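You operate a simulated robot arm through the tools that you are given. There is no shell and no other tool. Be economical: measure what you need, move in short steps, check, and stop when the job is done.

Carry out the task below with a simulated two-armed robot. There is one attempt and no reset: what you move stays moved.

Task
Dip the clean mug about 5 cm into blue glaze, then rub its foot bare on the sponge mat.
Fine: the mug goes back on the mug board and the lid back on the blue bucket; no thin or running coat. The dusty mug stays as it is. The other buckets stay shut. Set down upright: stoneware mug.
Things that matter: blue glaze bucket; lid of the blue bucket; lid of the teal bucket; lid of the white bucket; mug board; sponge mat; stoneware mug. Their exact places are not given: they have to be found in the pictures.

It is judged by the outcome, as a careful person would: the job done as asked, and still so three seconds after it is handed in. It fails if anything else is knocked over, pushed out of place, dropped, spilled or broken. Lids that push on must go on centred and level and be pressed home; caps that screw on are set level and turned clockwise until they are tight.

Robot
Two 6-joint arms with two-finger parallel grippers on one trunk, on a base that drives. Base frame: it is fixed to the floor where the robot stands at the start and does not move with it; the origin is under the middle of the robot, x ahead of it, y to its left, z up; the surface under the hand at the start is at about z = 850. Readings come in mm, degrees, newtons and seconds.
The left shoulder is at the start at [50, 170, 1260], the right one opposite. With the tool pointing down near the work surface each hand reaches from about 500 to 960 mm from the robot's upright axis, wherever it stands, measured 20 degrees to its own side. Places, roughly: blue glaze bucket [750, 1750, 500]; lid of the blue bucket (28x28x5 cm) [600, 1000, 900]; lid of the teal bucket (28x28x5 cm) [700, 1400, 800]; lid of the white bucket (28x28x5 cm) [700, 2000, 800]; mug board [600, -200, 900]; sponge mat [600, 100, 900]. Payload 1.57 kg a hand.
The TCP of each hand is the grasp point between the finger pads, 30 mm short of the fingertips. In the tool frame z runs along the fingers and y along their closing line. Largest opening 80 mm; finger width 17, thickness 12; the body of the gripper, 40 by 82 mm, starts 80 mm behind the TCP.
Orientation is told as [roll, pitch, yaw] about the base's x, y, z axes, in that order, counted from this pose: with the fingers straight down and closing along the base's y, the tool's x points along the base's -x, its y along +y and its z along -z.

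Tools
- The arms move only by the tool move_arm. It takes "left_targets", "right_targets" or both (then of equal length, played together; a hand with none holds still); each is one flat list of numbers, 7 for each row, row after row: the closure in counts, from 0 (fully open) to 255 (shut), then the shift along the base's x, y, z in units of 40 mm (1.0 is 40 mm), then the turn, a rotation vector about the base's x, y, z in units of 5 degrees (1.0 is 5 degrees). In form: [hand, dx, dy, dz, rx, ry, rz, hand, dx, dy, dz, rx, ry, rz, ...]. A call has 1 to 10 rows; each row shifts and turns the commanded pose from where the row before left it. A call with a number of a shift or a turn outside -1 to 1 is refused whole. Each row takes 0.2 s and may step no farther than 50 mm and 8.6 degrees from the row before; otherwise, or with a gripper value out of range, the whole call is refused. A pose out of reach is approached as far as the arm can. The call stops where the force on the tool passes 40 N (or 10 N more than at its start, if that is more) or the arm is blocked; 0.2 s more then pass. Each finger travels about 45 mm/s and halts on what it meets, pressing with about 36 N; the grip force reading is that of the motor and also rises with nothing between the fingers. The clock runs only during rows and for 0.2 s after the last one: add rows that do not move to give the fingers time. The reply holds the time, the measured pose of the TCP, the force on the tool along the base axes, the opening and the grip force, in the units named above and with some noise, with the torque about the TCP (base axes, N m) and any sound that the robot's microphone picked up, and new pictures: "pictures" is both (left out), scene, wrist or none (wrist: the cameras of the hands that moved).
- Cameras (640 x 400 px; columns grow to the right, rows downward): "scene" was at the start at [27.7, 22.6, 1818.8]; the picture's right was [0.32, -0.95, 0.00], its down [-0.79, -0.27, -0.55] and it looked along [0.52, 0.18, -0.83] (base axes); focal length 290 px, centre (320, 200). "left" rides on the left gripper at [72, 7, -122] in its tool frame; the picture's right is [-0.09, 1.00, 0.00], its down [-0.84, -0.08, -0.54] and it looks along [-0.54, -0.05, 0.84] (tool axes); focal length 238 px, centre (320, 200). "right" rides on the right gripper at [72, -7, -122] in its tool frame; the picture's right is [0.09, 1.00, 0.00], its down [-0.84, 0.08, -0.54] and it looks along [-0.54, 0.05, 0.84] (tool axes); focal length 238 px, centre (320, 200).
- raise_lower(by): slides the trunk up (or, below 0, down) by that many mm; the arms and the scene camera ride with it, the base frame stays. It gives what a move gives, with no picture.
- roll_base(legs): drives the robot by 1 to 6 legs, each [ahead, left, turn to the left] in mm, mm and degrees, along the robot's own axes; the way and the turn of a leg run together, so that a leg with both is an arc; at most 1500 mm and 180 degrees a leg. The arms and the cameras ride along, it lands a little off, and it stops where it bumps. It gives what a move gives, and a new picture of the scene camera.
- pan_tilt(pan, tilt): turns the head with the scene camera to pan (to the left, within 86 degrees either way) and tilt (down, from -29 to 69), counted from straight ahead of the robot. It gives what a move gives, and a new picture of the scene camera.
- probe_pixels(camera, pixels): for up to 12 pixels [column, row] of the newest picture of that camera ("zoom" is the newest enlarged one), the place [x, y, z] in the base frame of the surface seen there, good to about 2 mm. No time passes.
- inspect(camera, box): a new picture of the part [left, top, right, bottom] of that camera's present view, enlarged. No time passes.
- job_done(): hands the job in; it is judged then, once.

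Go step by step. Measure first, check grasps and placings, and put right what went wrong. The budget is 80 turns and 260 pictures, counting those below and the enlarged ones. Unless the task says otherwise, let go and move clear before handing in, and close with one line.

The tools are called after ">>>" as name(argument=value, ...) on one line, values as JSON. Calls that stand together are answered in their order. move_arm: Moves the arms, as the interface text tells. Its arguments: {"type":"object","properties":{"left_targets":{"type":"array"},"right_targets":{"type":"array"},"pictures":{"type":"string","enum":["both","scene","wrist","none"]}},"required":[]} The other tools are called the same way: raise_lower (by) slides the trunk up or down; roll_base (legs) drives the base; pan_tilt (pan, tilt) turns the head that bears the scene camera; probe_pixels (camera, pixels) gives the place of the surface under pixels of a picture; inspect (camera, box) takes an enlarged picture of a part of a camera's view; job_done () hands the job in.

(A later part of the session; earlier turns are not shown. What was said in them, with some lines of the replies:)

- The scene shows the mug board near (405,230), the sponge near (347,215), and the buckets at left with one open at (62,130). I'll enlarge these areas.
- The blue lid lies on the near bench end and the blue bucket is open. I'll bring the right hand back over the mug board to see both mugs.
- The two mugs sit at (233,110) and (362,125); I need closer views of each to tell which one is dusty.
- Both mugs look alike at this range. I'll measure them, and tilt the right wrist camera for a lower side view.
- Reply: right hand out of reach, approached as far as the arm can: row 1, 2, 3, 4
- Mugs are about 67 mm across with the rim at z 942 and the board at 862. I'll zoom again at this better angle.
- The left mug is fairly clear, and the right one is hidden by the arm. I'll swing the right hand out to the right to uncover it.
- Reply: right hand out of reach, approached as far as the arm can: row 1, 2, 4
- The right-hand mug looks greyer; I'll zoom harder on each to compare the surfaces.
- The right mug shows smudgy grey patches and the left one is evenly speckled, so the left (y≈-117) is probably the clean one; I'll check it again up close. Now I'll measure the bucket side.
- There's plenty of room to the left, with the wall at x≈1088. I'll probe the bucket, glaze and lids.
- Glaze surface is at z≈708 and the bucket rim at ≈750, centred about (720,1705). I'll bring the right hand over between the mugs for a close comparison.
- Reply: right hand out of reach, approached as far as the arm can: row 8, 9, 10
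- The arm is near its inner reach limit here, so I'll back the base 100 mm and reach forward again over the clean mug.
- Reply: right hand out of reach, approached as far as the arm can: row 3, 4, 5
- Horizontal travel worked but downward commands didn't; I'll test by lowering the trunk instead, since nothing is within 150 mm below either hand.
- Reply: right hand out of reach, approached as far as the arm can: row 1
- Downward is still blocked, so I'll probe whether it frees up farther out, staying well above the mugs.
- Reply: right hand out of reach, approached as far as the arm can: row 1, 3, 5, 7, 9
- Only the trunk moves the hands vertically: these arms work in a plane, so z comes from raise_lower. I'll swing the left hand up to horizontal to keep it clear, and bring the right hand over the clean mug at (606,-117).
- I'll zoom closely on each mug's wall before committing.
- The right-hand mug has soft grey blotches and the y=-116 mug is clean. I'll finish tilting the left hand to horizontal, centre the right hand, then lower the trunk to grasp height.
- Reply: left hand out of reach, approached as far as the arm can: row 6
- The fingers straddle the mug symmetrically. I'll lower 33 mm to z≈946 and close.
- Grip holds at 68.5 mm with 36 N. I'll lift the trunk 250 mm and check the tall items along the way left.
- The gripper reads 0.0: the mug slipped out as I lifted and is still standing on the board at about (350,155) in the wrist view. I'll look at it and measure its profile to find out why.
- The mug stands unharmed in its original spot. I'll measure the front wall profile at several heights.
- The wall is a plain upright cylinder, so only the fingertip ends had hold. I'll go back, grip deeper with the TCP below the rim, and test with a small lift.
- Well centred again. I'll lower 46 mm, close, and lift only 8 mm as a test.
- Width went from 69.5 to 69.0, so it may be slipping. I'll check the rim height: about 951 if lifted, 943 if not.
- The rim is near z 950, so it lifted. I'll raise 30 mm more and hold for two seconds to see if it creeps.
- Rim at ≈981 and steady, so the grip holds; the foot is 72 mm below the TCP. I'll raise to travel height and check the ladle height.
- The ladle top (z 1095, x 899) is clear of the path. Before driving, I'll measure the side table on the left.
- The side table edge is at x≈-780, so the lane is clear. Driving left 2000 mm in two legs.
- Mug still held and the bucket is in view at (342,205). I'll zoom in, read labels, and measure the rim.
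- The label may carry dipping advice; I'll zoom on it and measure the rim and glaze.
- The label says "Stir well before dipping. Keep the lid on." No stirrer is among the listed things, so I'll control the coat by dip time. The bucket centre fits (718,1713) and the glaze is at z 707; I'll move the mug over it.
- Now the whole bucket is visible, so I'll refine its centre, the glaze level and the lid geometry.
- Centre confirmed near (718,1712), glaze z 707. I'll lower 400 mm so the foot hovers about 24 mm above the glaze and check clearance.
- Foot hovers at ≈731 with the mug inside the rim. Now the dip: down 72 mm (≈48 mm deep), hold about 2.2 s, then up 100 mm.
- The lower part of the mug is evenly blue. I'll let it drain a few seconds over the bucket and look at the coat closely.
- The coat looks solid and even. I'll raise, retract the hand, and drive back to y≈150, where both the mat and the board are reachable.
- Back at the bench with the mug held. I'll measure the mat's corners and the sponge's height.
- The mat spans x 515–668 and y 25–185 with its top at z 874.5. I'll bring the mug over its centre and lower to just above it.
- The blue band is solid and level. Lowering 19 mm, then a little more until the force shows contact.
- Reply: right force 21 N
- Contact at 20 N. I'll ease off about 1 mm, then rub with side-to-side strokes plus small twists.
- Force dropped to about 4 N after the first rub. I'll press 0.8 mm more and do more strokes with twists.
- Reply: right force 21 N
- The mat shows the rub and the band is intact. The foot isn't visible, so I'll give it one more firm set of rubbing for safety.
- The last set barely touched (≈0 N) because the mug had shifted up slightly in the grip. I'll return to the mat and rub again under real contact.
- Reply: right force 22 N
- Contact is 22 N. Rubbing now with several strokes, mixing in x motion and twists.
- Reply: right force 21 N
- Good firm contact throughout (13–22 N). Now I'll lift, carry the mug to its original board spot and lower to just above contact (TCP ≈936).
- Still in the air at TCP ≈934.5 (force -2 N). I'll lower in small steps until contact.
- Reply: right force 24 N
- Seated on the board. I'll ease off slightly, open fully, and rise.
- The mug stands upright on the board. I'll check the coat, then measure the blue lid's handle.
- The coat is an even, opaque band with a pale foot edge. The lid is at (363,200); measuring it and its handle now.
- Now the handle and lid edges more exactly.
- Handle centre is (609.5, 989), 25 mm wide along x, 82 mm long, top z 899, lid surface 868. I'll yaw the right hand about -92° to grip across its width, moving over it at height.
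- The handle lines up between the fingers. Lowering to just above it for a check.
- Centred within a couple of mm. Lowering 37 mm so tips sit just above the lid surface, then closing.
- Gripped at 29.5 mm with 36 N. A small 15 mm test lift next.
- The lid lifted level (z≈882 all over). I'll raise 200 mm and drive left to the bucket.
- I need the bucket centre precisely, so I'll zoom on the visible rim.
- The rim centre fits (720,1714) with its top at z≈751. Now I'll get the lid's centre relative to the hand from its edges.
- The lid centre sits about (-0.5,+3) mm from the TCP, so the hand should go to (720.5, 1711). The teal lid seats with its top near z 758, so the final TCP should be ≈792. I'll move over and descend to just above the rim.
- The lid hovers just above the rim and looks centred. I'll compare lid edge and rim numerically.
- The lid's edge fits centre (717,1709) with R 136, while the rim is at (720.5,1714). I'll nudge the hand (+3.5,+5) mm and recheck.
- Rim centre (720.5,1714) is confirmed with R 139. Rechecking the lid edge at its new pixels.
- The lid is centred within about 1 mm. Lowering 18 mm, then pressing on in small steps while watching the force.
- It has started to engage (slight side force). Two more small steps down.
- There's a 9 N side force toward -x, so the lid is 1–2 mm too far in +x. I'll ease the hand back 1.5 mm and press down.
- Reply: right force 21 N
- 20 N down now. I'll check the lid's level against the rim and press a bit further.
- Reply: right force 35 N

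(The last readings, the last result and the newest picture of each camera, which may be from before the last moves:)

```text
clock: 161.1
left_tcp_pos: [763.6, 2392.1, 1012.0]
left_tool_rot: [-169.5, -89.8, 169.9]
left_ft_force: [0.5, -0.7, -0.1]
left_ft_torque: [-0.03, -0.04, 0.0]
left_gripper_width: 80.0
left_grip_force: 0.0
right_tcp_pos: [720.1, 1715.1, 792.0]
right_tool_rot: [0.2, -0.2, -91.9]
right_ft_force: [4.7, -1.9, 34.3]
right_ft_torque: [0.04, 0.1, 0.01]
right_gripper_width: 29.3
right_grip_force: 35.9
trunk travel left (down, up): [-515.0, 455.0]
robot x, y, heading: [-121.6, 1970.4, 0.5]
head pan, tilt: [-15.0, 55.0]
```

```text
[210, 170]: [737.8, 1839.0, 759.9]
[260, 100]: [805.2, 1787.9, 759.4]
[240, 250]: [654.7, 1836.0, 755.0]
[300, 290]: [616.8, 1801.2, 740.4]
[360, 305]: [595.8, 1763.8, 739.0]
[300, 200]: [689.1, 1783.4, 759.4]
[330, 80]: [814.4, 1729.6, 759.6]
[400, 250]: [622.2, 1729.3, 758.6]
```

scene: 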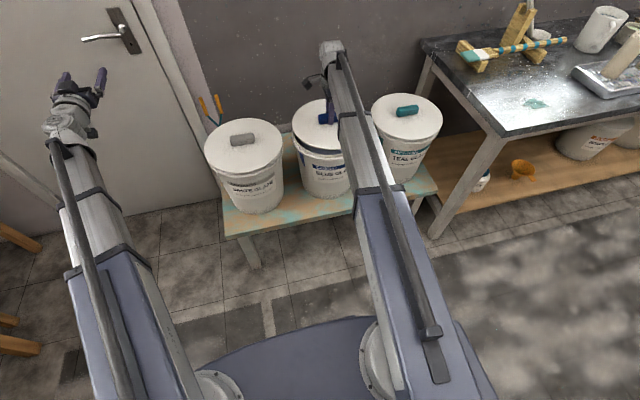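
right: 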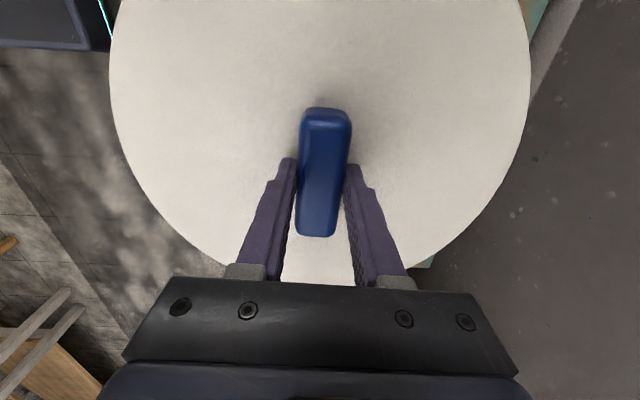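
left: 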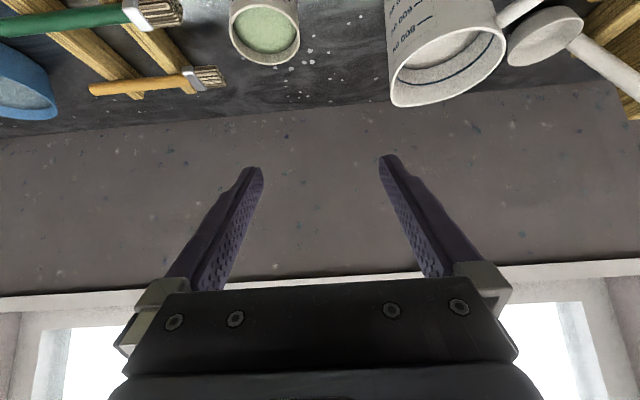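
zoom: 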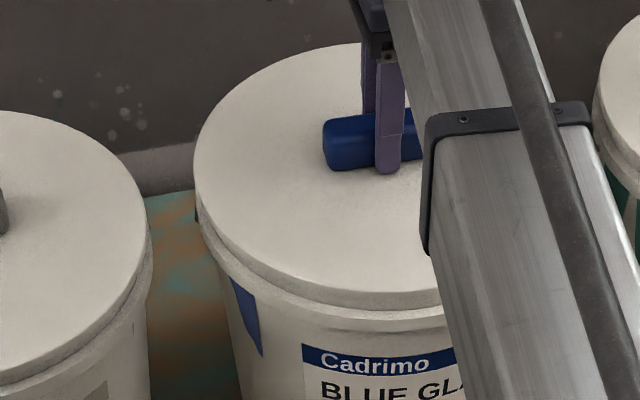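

The lid is flat at z 759.5, matching the teal lid (759.5), under 34 N with no further travel, so it's home. I'll ease off, open and rise.

>>> raise_lower(by=-0.8)

>>> raise_lower(by=2.8)

>>> move_arm(right_targets=[180, 0, 0, 0, 0, 0, 0, 90, 0, 0, 0, 0, 0, 0, 0, 0, 0, 0, 0, 0, 0, 0, 0, 0, 0, 0, 0, 0, 0, 0, 0, 0, 0, 0, 0], pictures="none")

>>> raise_lower(by=300)

>>> move_arm(right_targets=[0, -0.9, 0, 0, 0, 0, 0, 0, -0.9, 0, 0, 0, 0, 0, 0, -0.9, 0, 0, 0, 0, 0], pictures="both")

>>> inspect(camera="scene", box=[230, 120, 420, 240])

```text
clock: 161.6
left_tcp_pos: [761.4, 2391.9, 1010.3]
left_tool_rot: [-169.5, -89.8, 170.0]
left_ft_force: [0.3, -0.2, 0.0]
left_ft_torque: [0.02, -0.03, 0.0]
left_gripper_width: 80.0
left_grip_force: 0.0
right_tcp_pos: [721.3, 1716.1, 790.3]
right_tool_rot: [0.3, -0.1, -91.8]
right_ft_force: [7.9, -4.4, 34.0]
right_ft_torque: [-0.14, 0.05, -0.03]
right_gripper_width: 29.4
right_grip_force: 35.4
trunk travel left (down, up): [-514.0, 456.0]
robot x, y, heading: [-116.1, 1974.6, 0.5]
head pan, tilt: [-15.0, 55.0]
```

```text
clock: 162.1
left_tcp_pos: [763.3, 2391.8, 1009.6]
left_tool_rot: [66.0, -90.0, -65.4]
left_ft_force: [-0.6, -0.6, -0.3]
left_ft_torque: [0.0, 0.02, 0.03]
left_gripper_width: 80.1
left_grip_force: 0.1
right_tcp_pos: [721.3, 1715.9, 790.0]
right_tool_rot: [-0.2, 0.1, -91.7]
right_ft_force: [-0.8, -0.2, -0.8]
right_ft_torque: [-0.02, -0.02, -0.01]
right_gripper_width: 29.2
right_grip_force: 36.1
trunk travel left (down, up): [-517.0, 453.0]
robot x, y, heading: [-118.4, 1971.0, 0.7]
head pan, tilt: [-15.0, 55.0]
```

```text
clock: 163.3
left_tcp_pos: [763.7, 2391.5, 1011.2]
left_tool_rot: [78.9, -90.1, -78.5]
left_ft_force: [-0.4, -0.9, -0.7]
left_ft_torque: [-0.01, 0.02, 0.03]
left_gripper_width: 80.0
left_grip_force: 0.1
right_tcp_pos: [721.1, 1715.2, 791.0]
right_tool_rot: [-0.1, 0.1, -91.7]
right_ft_force: [-1.1, -0.4, -0.8]
right_ft_torque: [0.03, 0.0, -0.01]
right_gripper_width: 80.2
right_grip_force: 0.0
trunk travel left (down, up): [-517.0, 453.0]
robot x, y, heading: [-120.7, 1972.2, 0.4]
head pan, tilt: [-15.0, 55.0]
```

```text
clock: 166.3
left_tcp_pos: [763.9, 2391.6, 1310.2]
left_tool_rot: [68.2, -90.0, -67.6]
left_ft_force: [0.3, -0.1, 0.7]
left_ft_torque: [-0.03, 0.01, 0.04]
left_gripper_width: 80.0
left_grip_force: 0.1
right_tcp_pos: [722.3, 1714.7, 1091.4]
right_tool_rot: [0.1, 0.0, -91.8]
right_ft_force: [1.1, -0.3, 0.2]
right_ft_torque: [0.02, 0.0, -0.02]
right_gripper_width: 80.4
right_grip_force: 0.1
trunk travel left (down, up): [-817.0, 153.0]
robot x, y, heading: [-121.3, 1970.0, 0.5]
head pan, tilt: [-15.0, 55.0]
```

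```text
clock: 167.1
left_tcp_pos: [763.6, 2390.7, 1312.3]
left_tool_rot: [164.2, -89.9, -163.7]
left_ft_force: [0.7, -0.4, 0.5]
left_ft_torque: [-0.01, 0.03, 0.02]
left_gripper_width: 79.8
left_grip_force: 0.1
right_tcp_pos: [614.1, 1717.5, 1092.2]
right_tool_rot: [0.1, 0.0, -91.8]
right_ft_force: [0.0, 0.2, 0.8]
right_ft_torque: [-0.01, -0.03, 0.01]
right_gripper_width: 80.0
right_grip_force: 0.0
trunk travel left (down, up): [-817.0, 153.0]
robot x, y, heading: [-120.5, 1971.1, 0.5]
head pan, tilt: [-15.0, 55.0]
```

scene: 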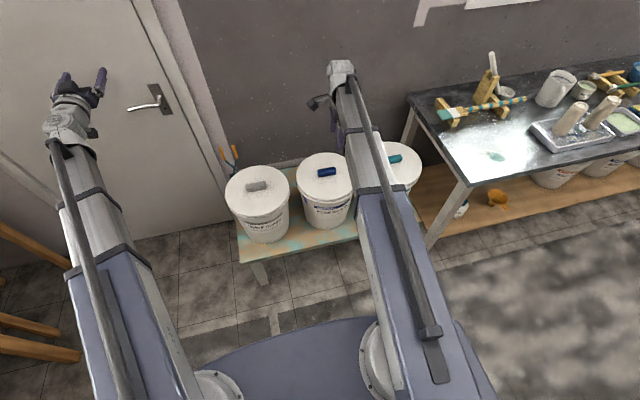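
right: 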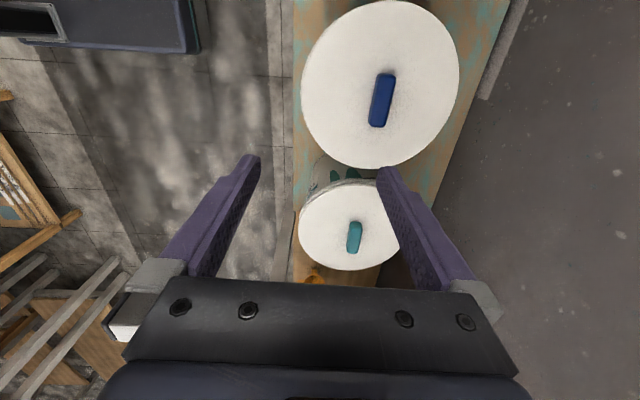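

```text
3.33 times, centred on (325, 180) of scene
```

zoom: 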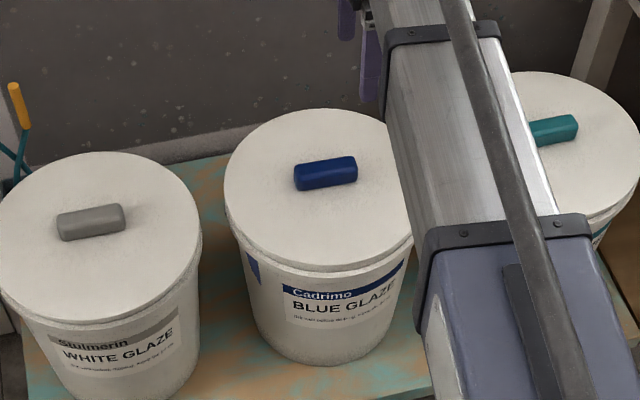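

The lid looks like its neighbours. A last level check against the white and teal lids.

>>> probe_pixels(camera="zoom", pixels=[[240, 190], [310, 120], [370, 140], [310, 240], [390, 230], [350, 210], [20, 240], [100, 170], [100, 280], [180, 220], [560, 90], [590, 170]])

>>> pan_tilt(pan=-65, tilt=35)

>>> inspect(camera="scene", box=[200, 60, 520, 260])

```text
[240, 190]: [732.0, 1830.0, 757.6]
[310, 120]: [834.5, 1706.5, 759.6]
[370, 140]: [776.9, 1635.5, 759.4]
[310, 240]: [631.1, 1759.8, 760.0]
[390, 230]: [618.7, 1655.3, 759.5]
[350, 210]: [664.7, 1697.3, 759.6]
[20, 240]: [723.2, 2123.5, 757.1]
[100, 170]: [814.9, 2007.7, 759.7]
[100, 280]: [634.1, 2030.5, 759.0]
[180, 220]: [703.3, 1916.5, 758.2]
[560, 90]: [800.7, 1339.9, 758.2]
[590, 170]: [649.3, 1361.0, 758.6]
```

```text
clock: 168.3
left_tcp_pos: [764.9, 2389.8, 1310.5]
left_tool_rot: [82.9, -90.0, -82.4]
left_ft_force: [-0.5, 0.4, 0.5]
left_ft_torque: [0.01, 0.02, 0.0]
left_gripper_width: 80.2
left_grip_force: 0.0
right_tcp_pos: [616.6, 1716.1, 1091.0]
right_tool_rot: [0.0, 0.0, -91.8]
right_ft_force: [-0.2, 0.1, -0.2]
right_ft_torque: [0.0, 0.01, 0.01]
right_gripper_width: 80.0
right_grip_force: 0.0
trunk travel left (down, up): [-817.0, 153.0]
robot x, y, heading: [-118.7, 1975.6, 0.5]
head pan, tilt: [-65.0, 35.0]
```

scene: 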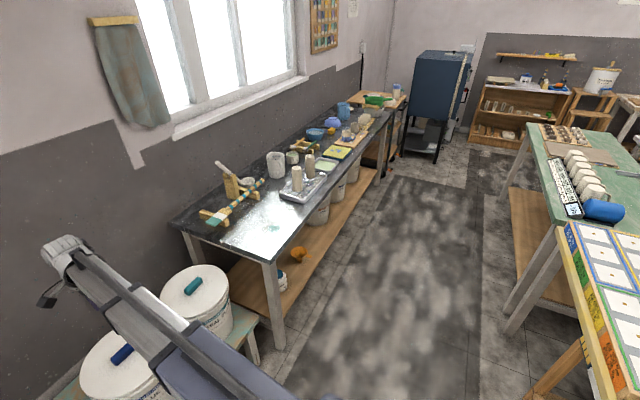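

```text
2.00 times, centred on (360, 160) of scene
```

zoom: 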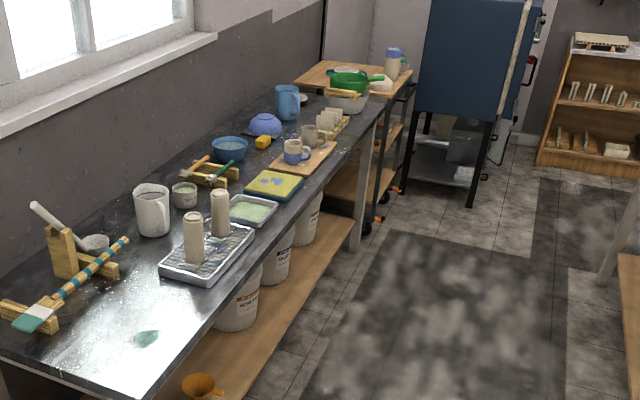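

All is in order on the bench. The blue lid reads within 1 mm of its neighbours, but my fingers slid on the handle under load, so I'll press once more with closed fingers on top of the handle.

>>> move_arm(right_targets=[255, 0.9, 0, 0, 0, 0, 0, 255, 0.9, 0, 0, 0, 0, 0, 255, 0.83, -0.03, 0, 0, 0, 0, 255, 0, 0, 0, 0, 0, 0, 255, 0, 0, 0, 0, 0, 0, 255, 0, 0, 0, 0, 0, 0, 255, 0, 0, 0, 0, 0, 0], pictures="none")

>>> raise_lower(by=-262)

>>> inspect(camera="right", box=[160, 60, 480, 260])

```text
clock: 169.9
left_tcp_pos: [765.6, 2390.2, 1311.7]
left_tool_rot: [58.6, -90.0, -58.1]
left_ft_force: [0.3, -0.2, -0.8]
left_ft_torque: [0.03, 0.0, -0.01]
left_gripper_width: 79.9
left_grip_force: 0.0
right_tcp_pos: [721.9, 1715.3, 1090.3]
right_tool_rot: [0.0, 0.0, -91.8]
right_ft_force: [-0.5, 0.2, -0.5]
right_ft_torque: [0.05, -0.01, 0.03]
right_gripper_width: 0.0
right_grip_force: 21.7
trunk travel left (down, up): [-817.0, 153.0]
robot x, y, heading: [-114.8, 1978.9, 0.4]
head pan, tilt: [-65.0, 35.0]
```

```text
clock: 172.6
left_tcp_pos: [764.9, 2390.5, 1049.8]
left_tool_rot: [93.9, -90.0, -93.3]
left_ft_force: [0.3, -0.7, 0.3]
left_ft_torque: [0.01, -0.01, -0.02]
left_gripper_width: 79.9
left_grip_force: 0.2
right_tcp_pos: [721.0, 1715.3, 829.4]
right_tool_rot: [0.0, 0.0, -91.8]
right_ft_force: [-0.6, -0.7, -0.4]
right_ft_torque: [-0.03, 0.0, -0.01]
right_gripper_width: 0.0
right_grip_force: 21.6
trunk travel left (down, up): [-555.0, 415.0]
robot x, y, heading: [-121.8, 1976.2, 0.4]
head pan, tilt: [-65.0, 35.0]
```

```text
2.00 times, centred on (320, 160) of right
```

zoom: 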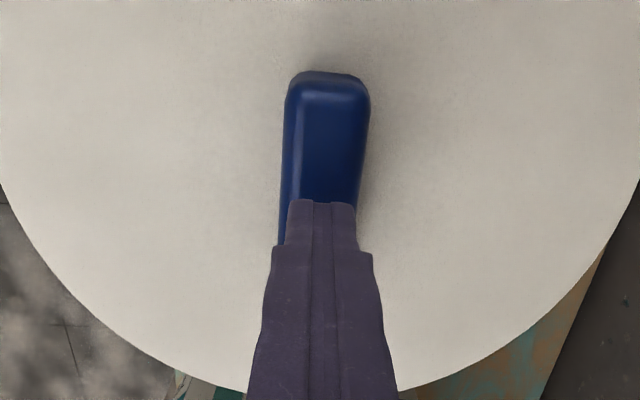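

The closed fingertips are centred over the handle. Pressing down in steps.

>>> raise_lower(by=-9)

>>> raise_lower(by=-3)

>>> raise_lower(by=-3)

```text
clock: 173.2
left_tcp_pos: [764.5, 2390.9, 1040.8]
left_tool_rot: [76.1, -89.9, -75.6]
left_ft_force: [-0.9, -0.1, 0.6]
left_ft_torque: [0.02, 0.0, -0.01]
left_gripper_width: 80.1
left_grip_force: 0.1
right_tcp_pos: [721.1, 1715.4, 820.3]
right_tool_rot: [0.0, 0.0, -91.9]
right_ft_force: [0.0, -0.1, 0.4]
right_ft_torque: [-0.01, 0.03, 0.01]
right_gripper_width: 0.0
right_grip_force: 21.8
trunk travel left (down, up): [-546.0, 424.0]
robot x, y, heading: [-123.3, 1977.0, 0.6]
head pan, tilt: [-65.0, 35.0]
```

```text
clock: 173.7
left_tcp_pos: [762.6, 2392.0, 1038.5]
left_tool_rot: [-168.1, -89.9, 168.7]
left_ft_force: [0.2, -0.6, 0.7]
left_ft_torque: [0.0, 0.02, 0.0]
left_gripper_width: 79.9
left_grip_force: 0.1
right_tcp_pos: [720.9, 1715.3, 820.0]
right_tool_rot: [0.2, -0.1, -91.8]
right_ft_force: [8.3, -2.0, 31.4]
right_ft_torque: [-0.03, -0.22, 0.07]
right_gripper_width: 0.0
right_grip_force: 21.8
trunk travel left (down, up): [-543.0, 427.0]
robot x, y, heading: [-119.6, 1975.4, 0.4]
head pan, tilt: [-65.0, 35.0]
```

```text
clock: 174.0
left_tcp_pos: [762.2, 2392.3, 1038.5]
left_tool_rot: [-175.6, -89.9, 176.1]
left_ft_force: [-0.3, 0.0, -0.1]
left_ft_torque: [0.0, -0.03, 0.01]
left_gripper_width: 80.3
left_grip_force: 0.0
right_tcp_pos: [721.4, 1716.1, 820.3]
right_tool_rot: [0.3, -0.1, -91.8]
right_ft_force: [-0.2, 0.4, 29.0]
right_ft_torque: [0.04, 0.0, -0.03]
right_gripper_width: 0.1
right_grip_force: 21.0
trunk travel left (down, up): [-542.0, 428.0]
robot x, y, heading: [-114.5, 1975.6, 0.5]
head pan, tilt: [-65.0, 35.0]
stopped: the force on the tool passed its limit at 48 N (the readings are from after the stop); the commanded pose is now the measured one
```

The lid took 48 N without moving, so it's home. I'll rise clear and take a last look.

>>> raise_lower(by=300)

>>> move_arm(right_targets=[0, -0.9, 0, 0, 0, 0, 0, 0, -0.9, 0, 0, 0, 0, 0, 0, -0.9, 0, 0, 0, 0, 0], pictures="none")

>>> pan_tilt(pan=-15, tilt=55)

>>> inspect(camera="scene", box=[230, 120, 420, 240])

>>> probe_pixels(camera="zoom", pixels=[[245, 190], [310, 120], [370, 140], [310, 240], [390, 230], [350, 210], [100, 280], [100, 170]])

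```text
clock: 177.0
left_tcp_pos: [765.0, 2391.5, 1338.0]
left_tool_rot: [65.0, -90.0, -64.6]
left_ft_force: [0.6, -0.4, 0.1]
left_ft_torque: [-0.01, -0.02, 0.01]
left_gripper_width: 80.2
left_grip_force: 0.0
right_tcp_pos: [722.4, 1715.6, 1116.5]
right_tool_rot: [0.2, 0.1, -91.9]
right_ft_force: [-0.2, 0.4, -0.3]
right_ft_torque: [-0.02, 0.0, 0.01]
right_gripper_width: 0.1
right_grip_force: 21.0
trunk travel left (down, up): [-842.0, 128.0]
robot x, y, heading: [-122.0, 1975.6, 0.5]
head pan, tilt: [-65.0, 35.0]
```

```text
clock: 177.8
left_tcp_pos: [764.2, 2391.5, 1337.6]
left_tool_rot: [161.0, -90.0, -160.4]
left_ft_force: [-0.8, -0.5, -0.1]
left_ft_torque: [0.0, -0.01, -0.01]
left_gripper_width: 79.7
left_grip_force: 0.0
right_tcp_pos: [614.2, 1714.6, 1117.9]
right_tool_rot: [0.2, 0.0, -91.9]
right_ft_force: [-0.1, -0.2, 0.0]
right_ft_torque: [-0.03, -0.03, 0.01]
right_gripper_width: 67.8
right_grip_force: 0.0
trunk travel left (down, up): [-842.0, 128.0]
robot x, y, heading: [-118.6, 1974.4, 0.6]
head pan, tilt: [-65.0, 35.0]
```

```text
clock: 179.0
left_tcp_pos: [764.6, 2390.0, 1338.3]
left_tool_rot: [77.0, -90.0, -76.4]
left_ft_force: [0.7, -0.9, -0.1]
left_ft_torque: [0.01, -0.01, 0.01]
left_gripper_width: 79.9
left_grip_force: 0.0
right_tcp_pos: [614.4, 1714.4, 1117.0]
right_tool_rot: [0.1, -0.1, -91.7]
right_ft_force: [0.2, 0.2, 0.4]
right_ft_torque: [0.01, -0.04, 0.03]
right_gripper_width: 79.8
right_grip_force: 0.0
trunk travel left (down, up): [-842.0, 128.0]
robot x, y, heading: [-118.2, 1973.6, 0.5]
head pan, tilt: [-15.0, 55.0]
```

scene: 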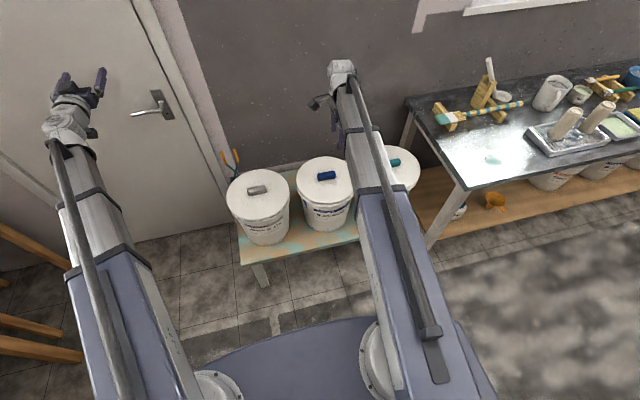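

```text
3.33 times, centred on (325, 180) of scene
```

zoom: 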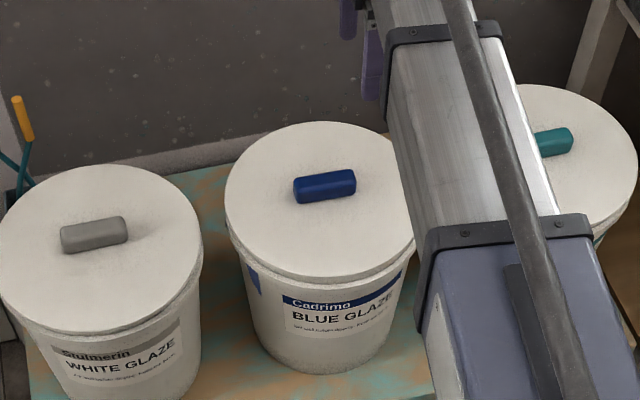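

```text
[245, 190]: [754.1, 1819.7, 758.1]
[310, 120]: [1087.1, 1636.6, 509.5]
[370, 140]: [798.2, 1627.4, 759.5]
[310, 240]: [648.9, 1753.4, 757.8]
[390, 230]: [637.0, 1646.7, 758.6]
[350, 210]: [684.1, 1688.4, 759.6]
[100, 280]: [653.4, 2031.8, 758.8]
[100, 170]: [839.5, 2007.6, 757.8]
```

The blue lid sits level at z≈758.7, matching its neighbours. The mug is upright on the board and both hands are clear, so I'm handing in.

>>> job_done()

```text
The job is handed in.
```

The clean mug was dipped about 5 cm in blue glaze, its foot rubbed on the sponge mat, and it stands upright on the mug board; I couldn't see the underside to confirm the foot is fully bare. The blue lid is pressed on level, and I left the dusty mug and the other buckets untouched. I didn't stir the glaze first, although the bucket label says to, but the coat came out solid and even.
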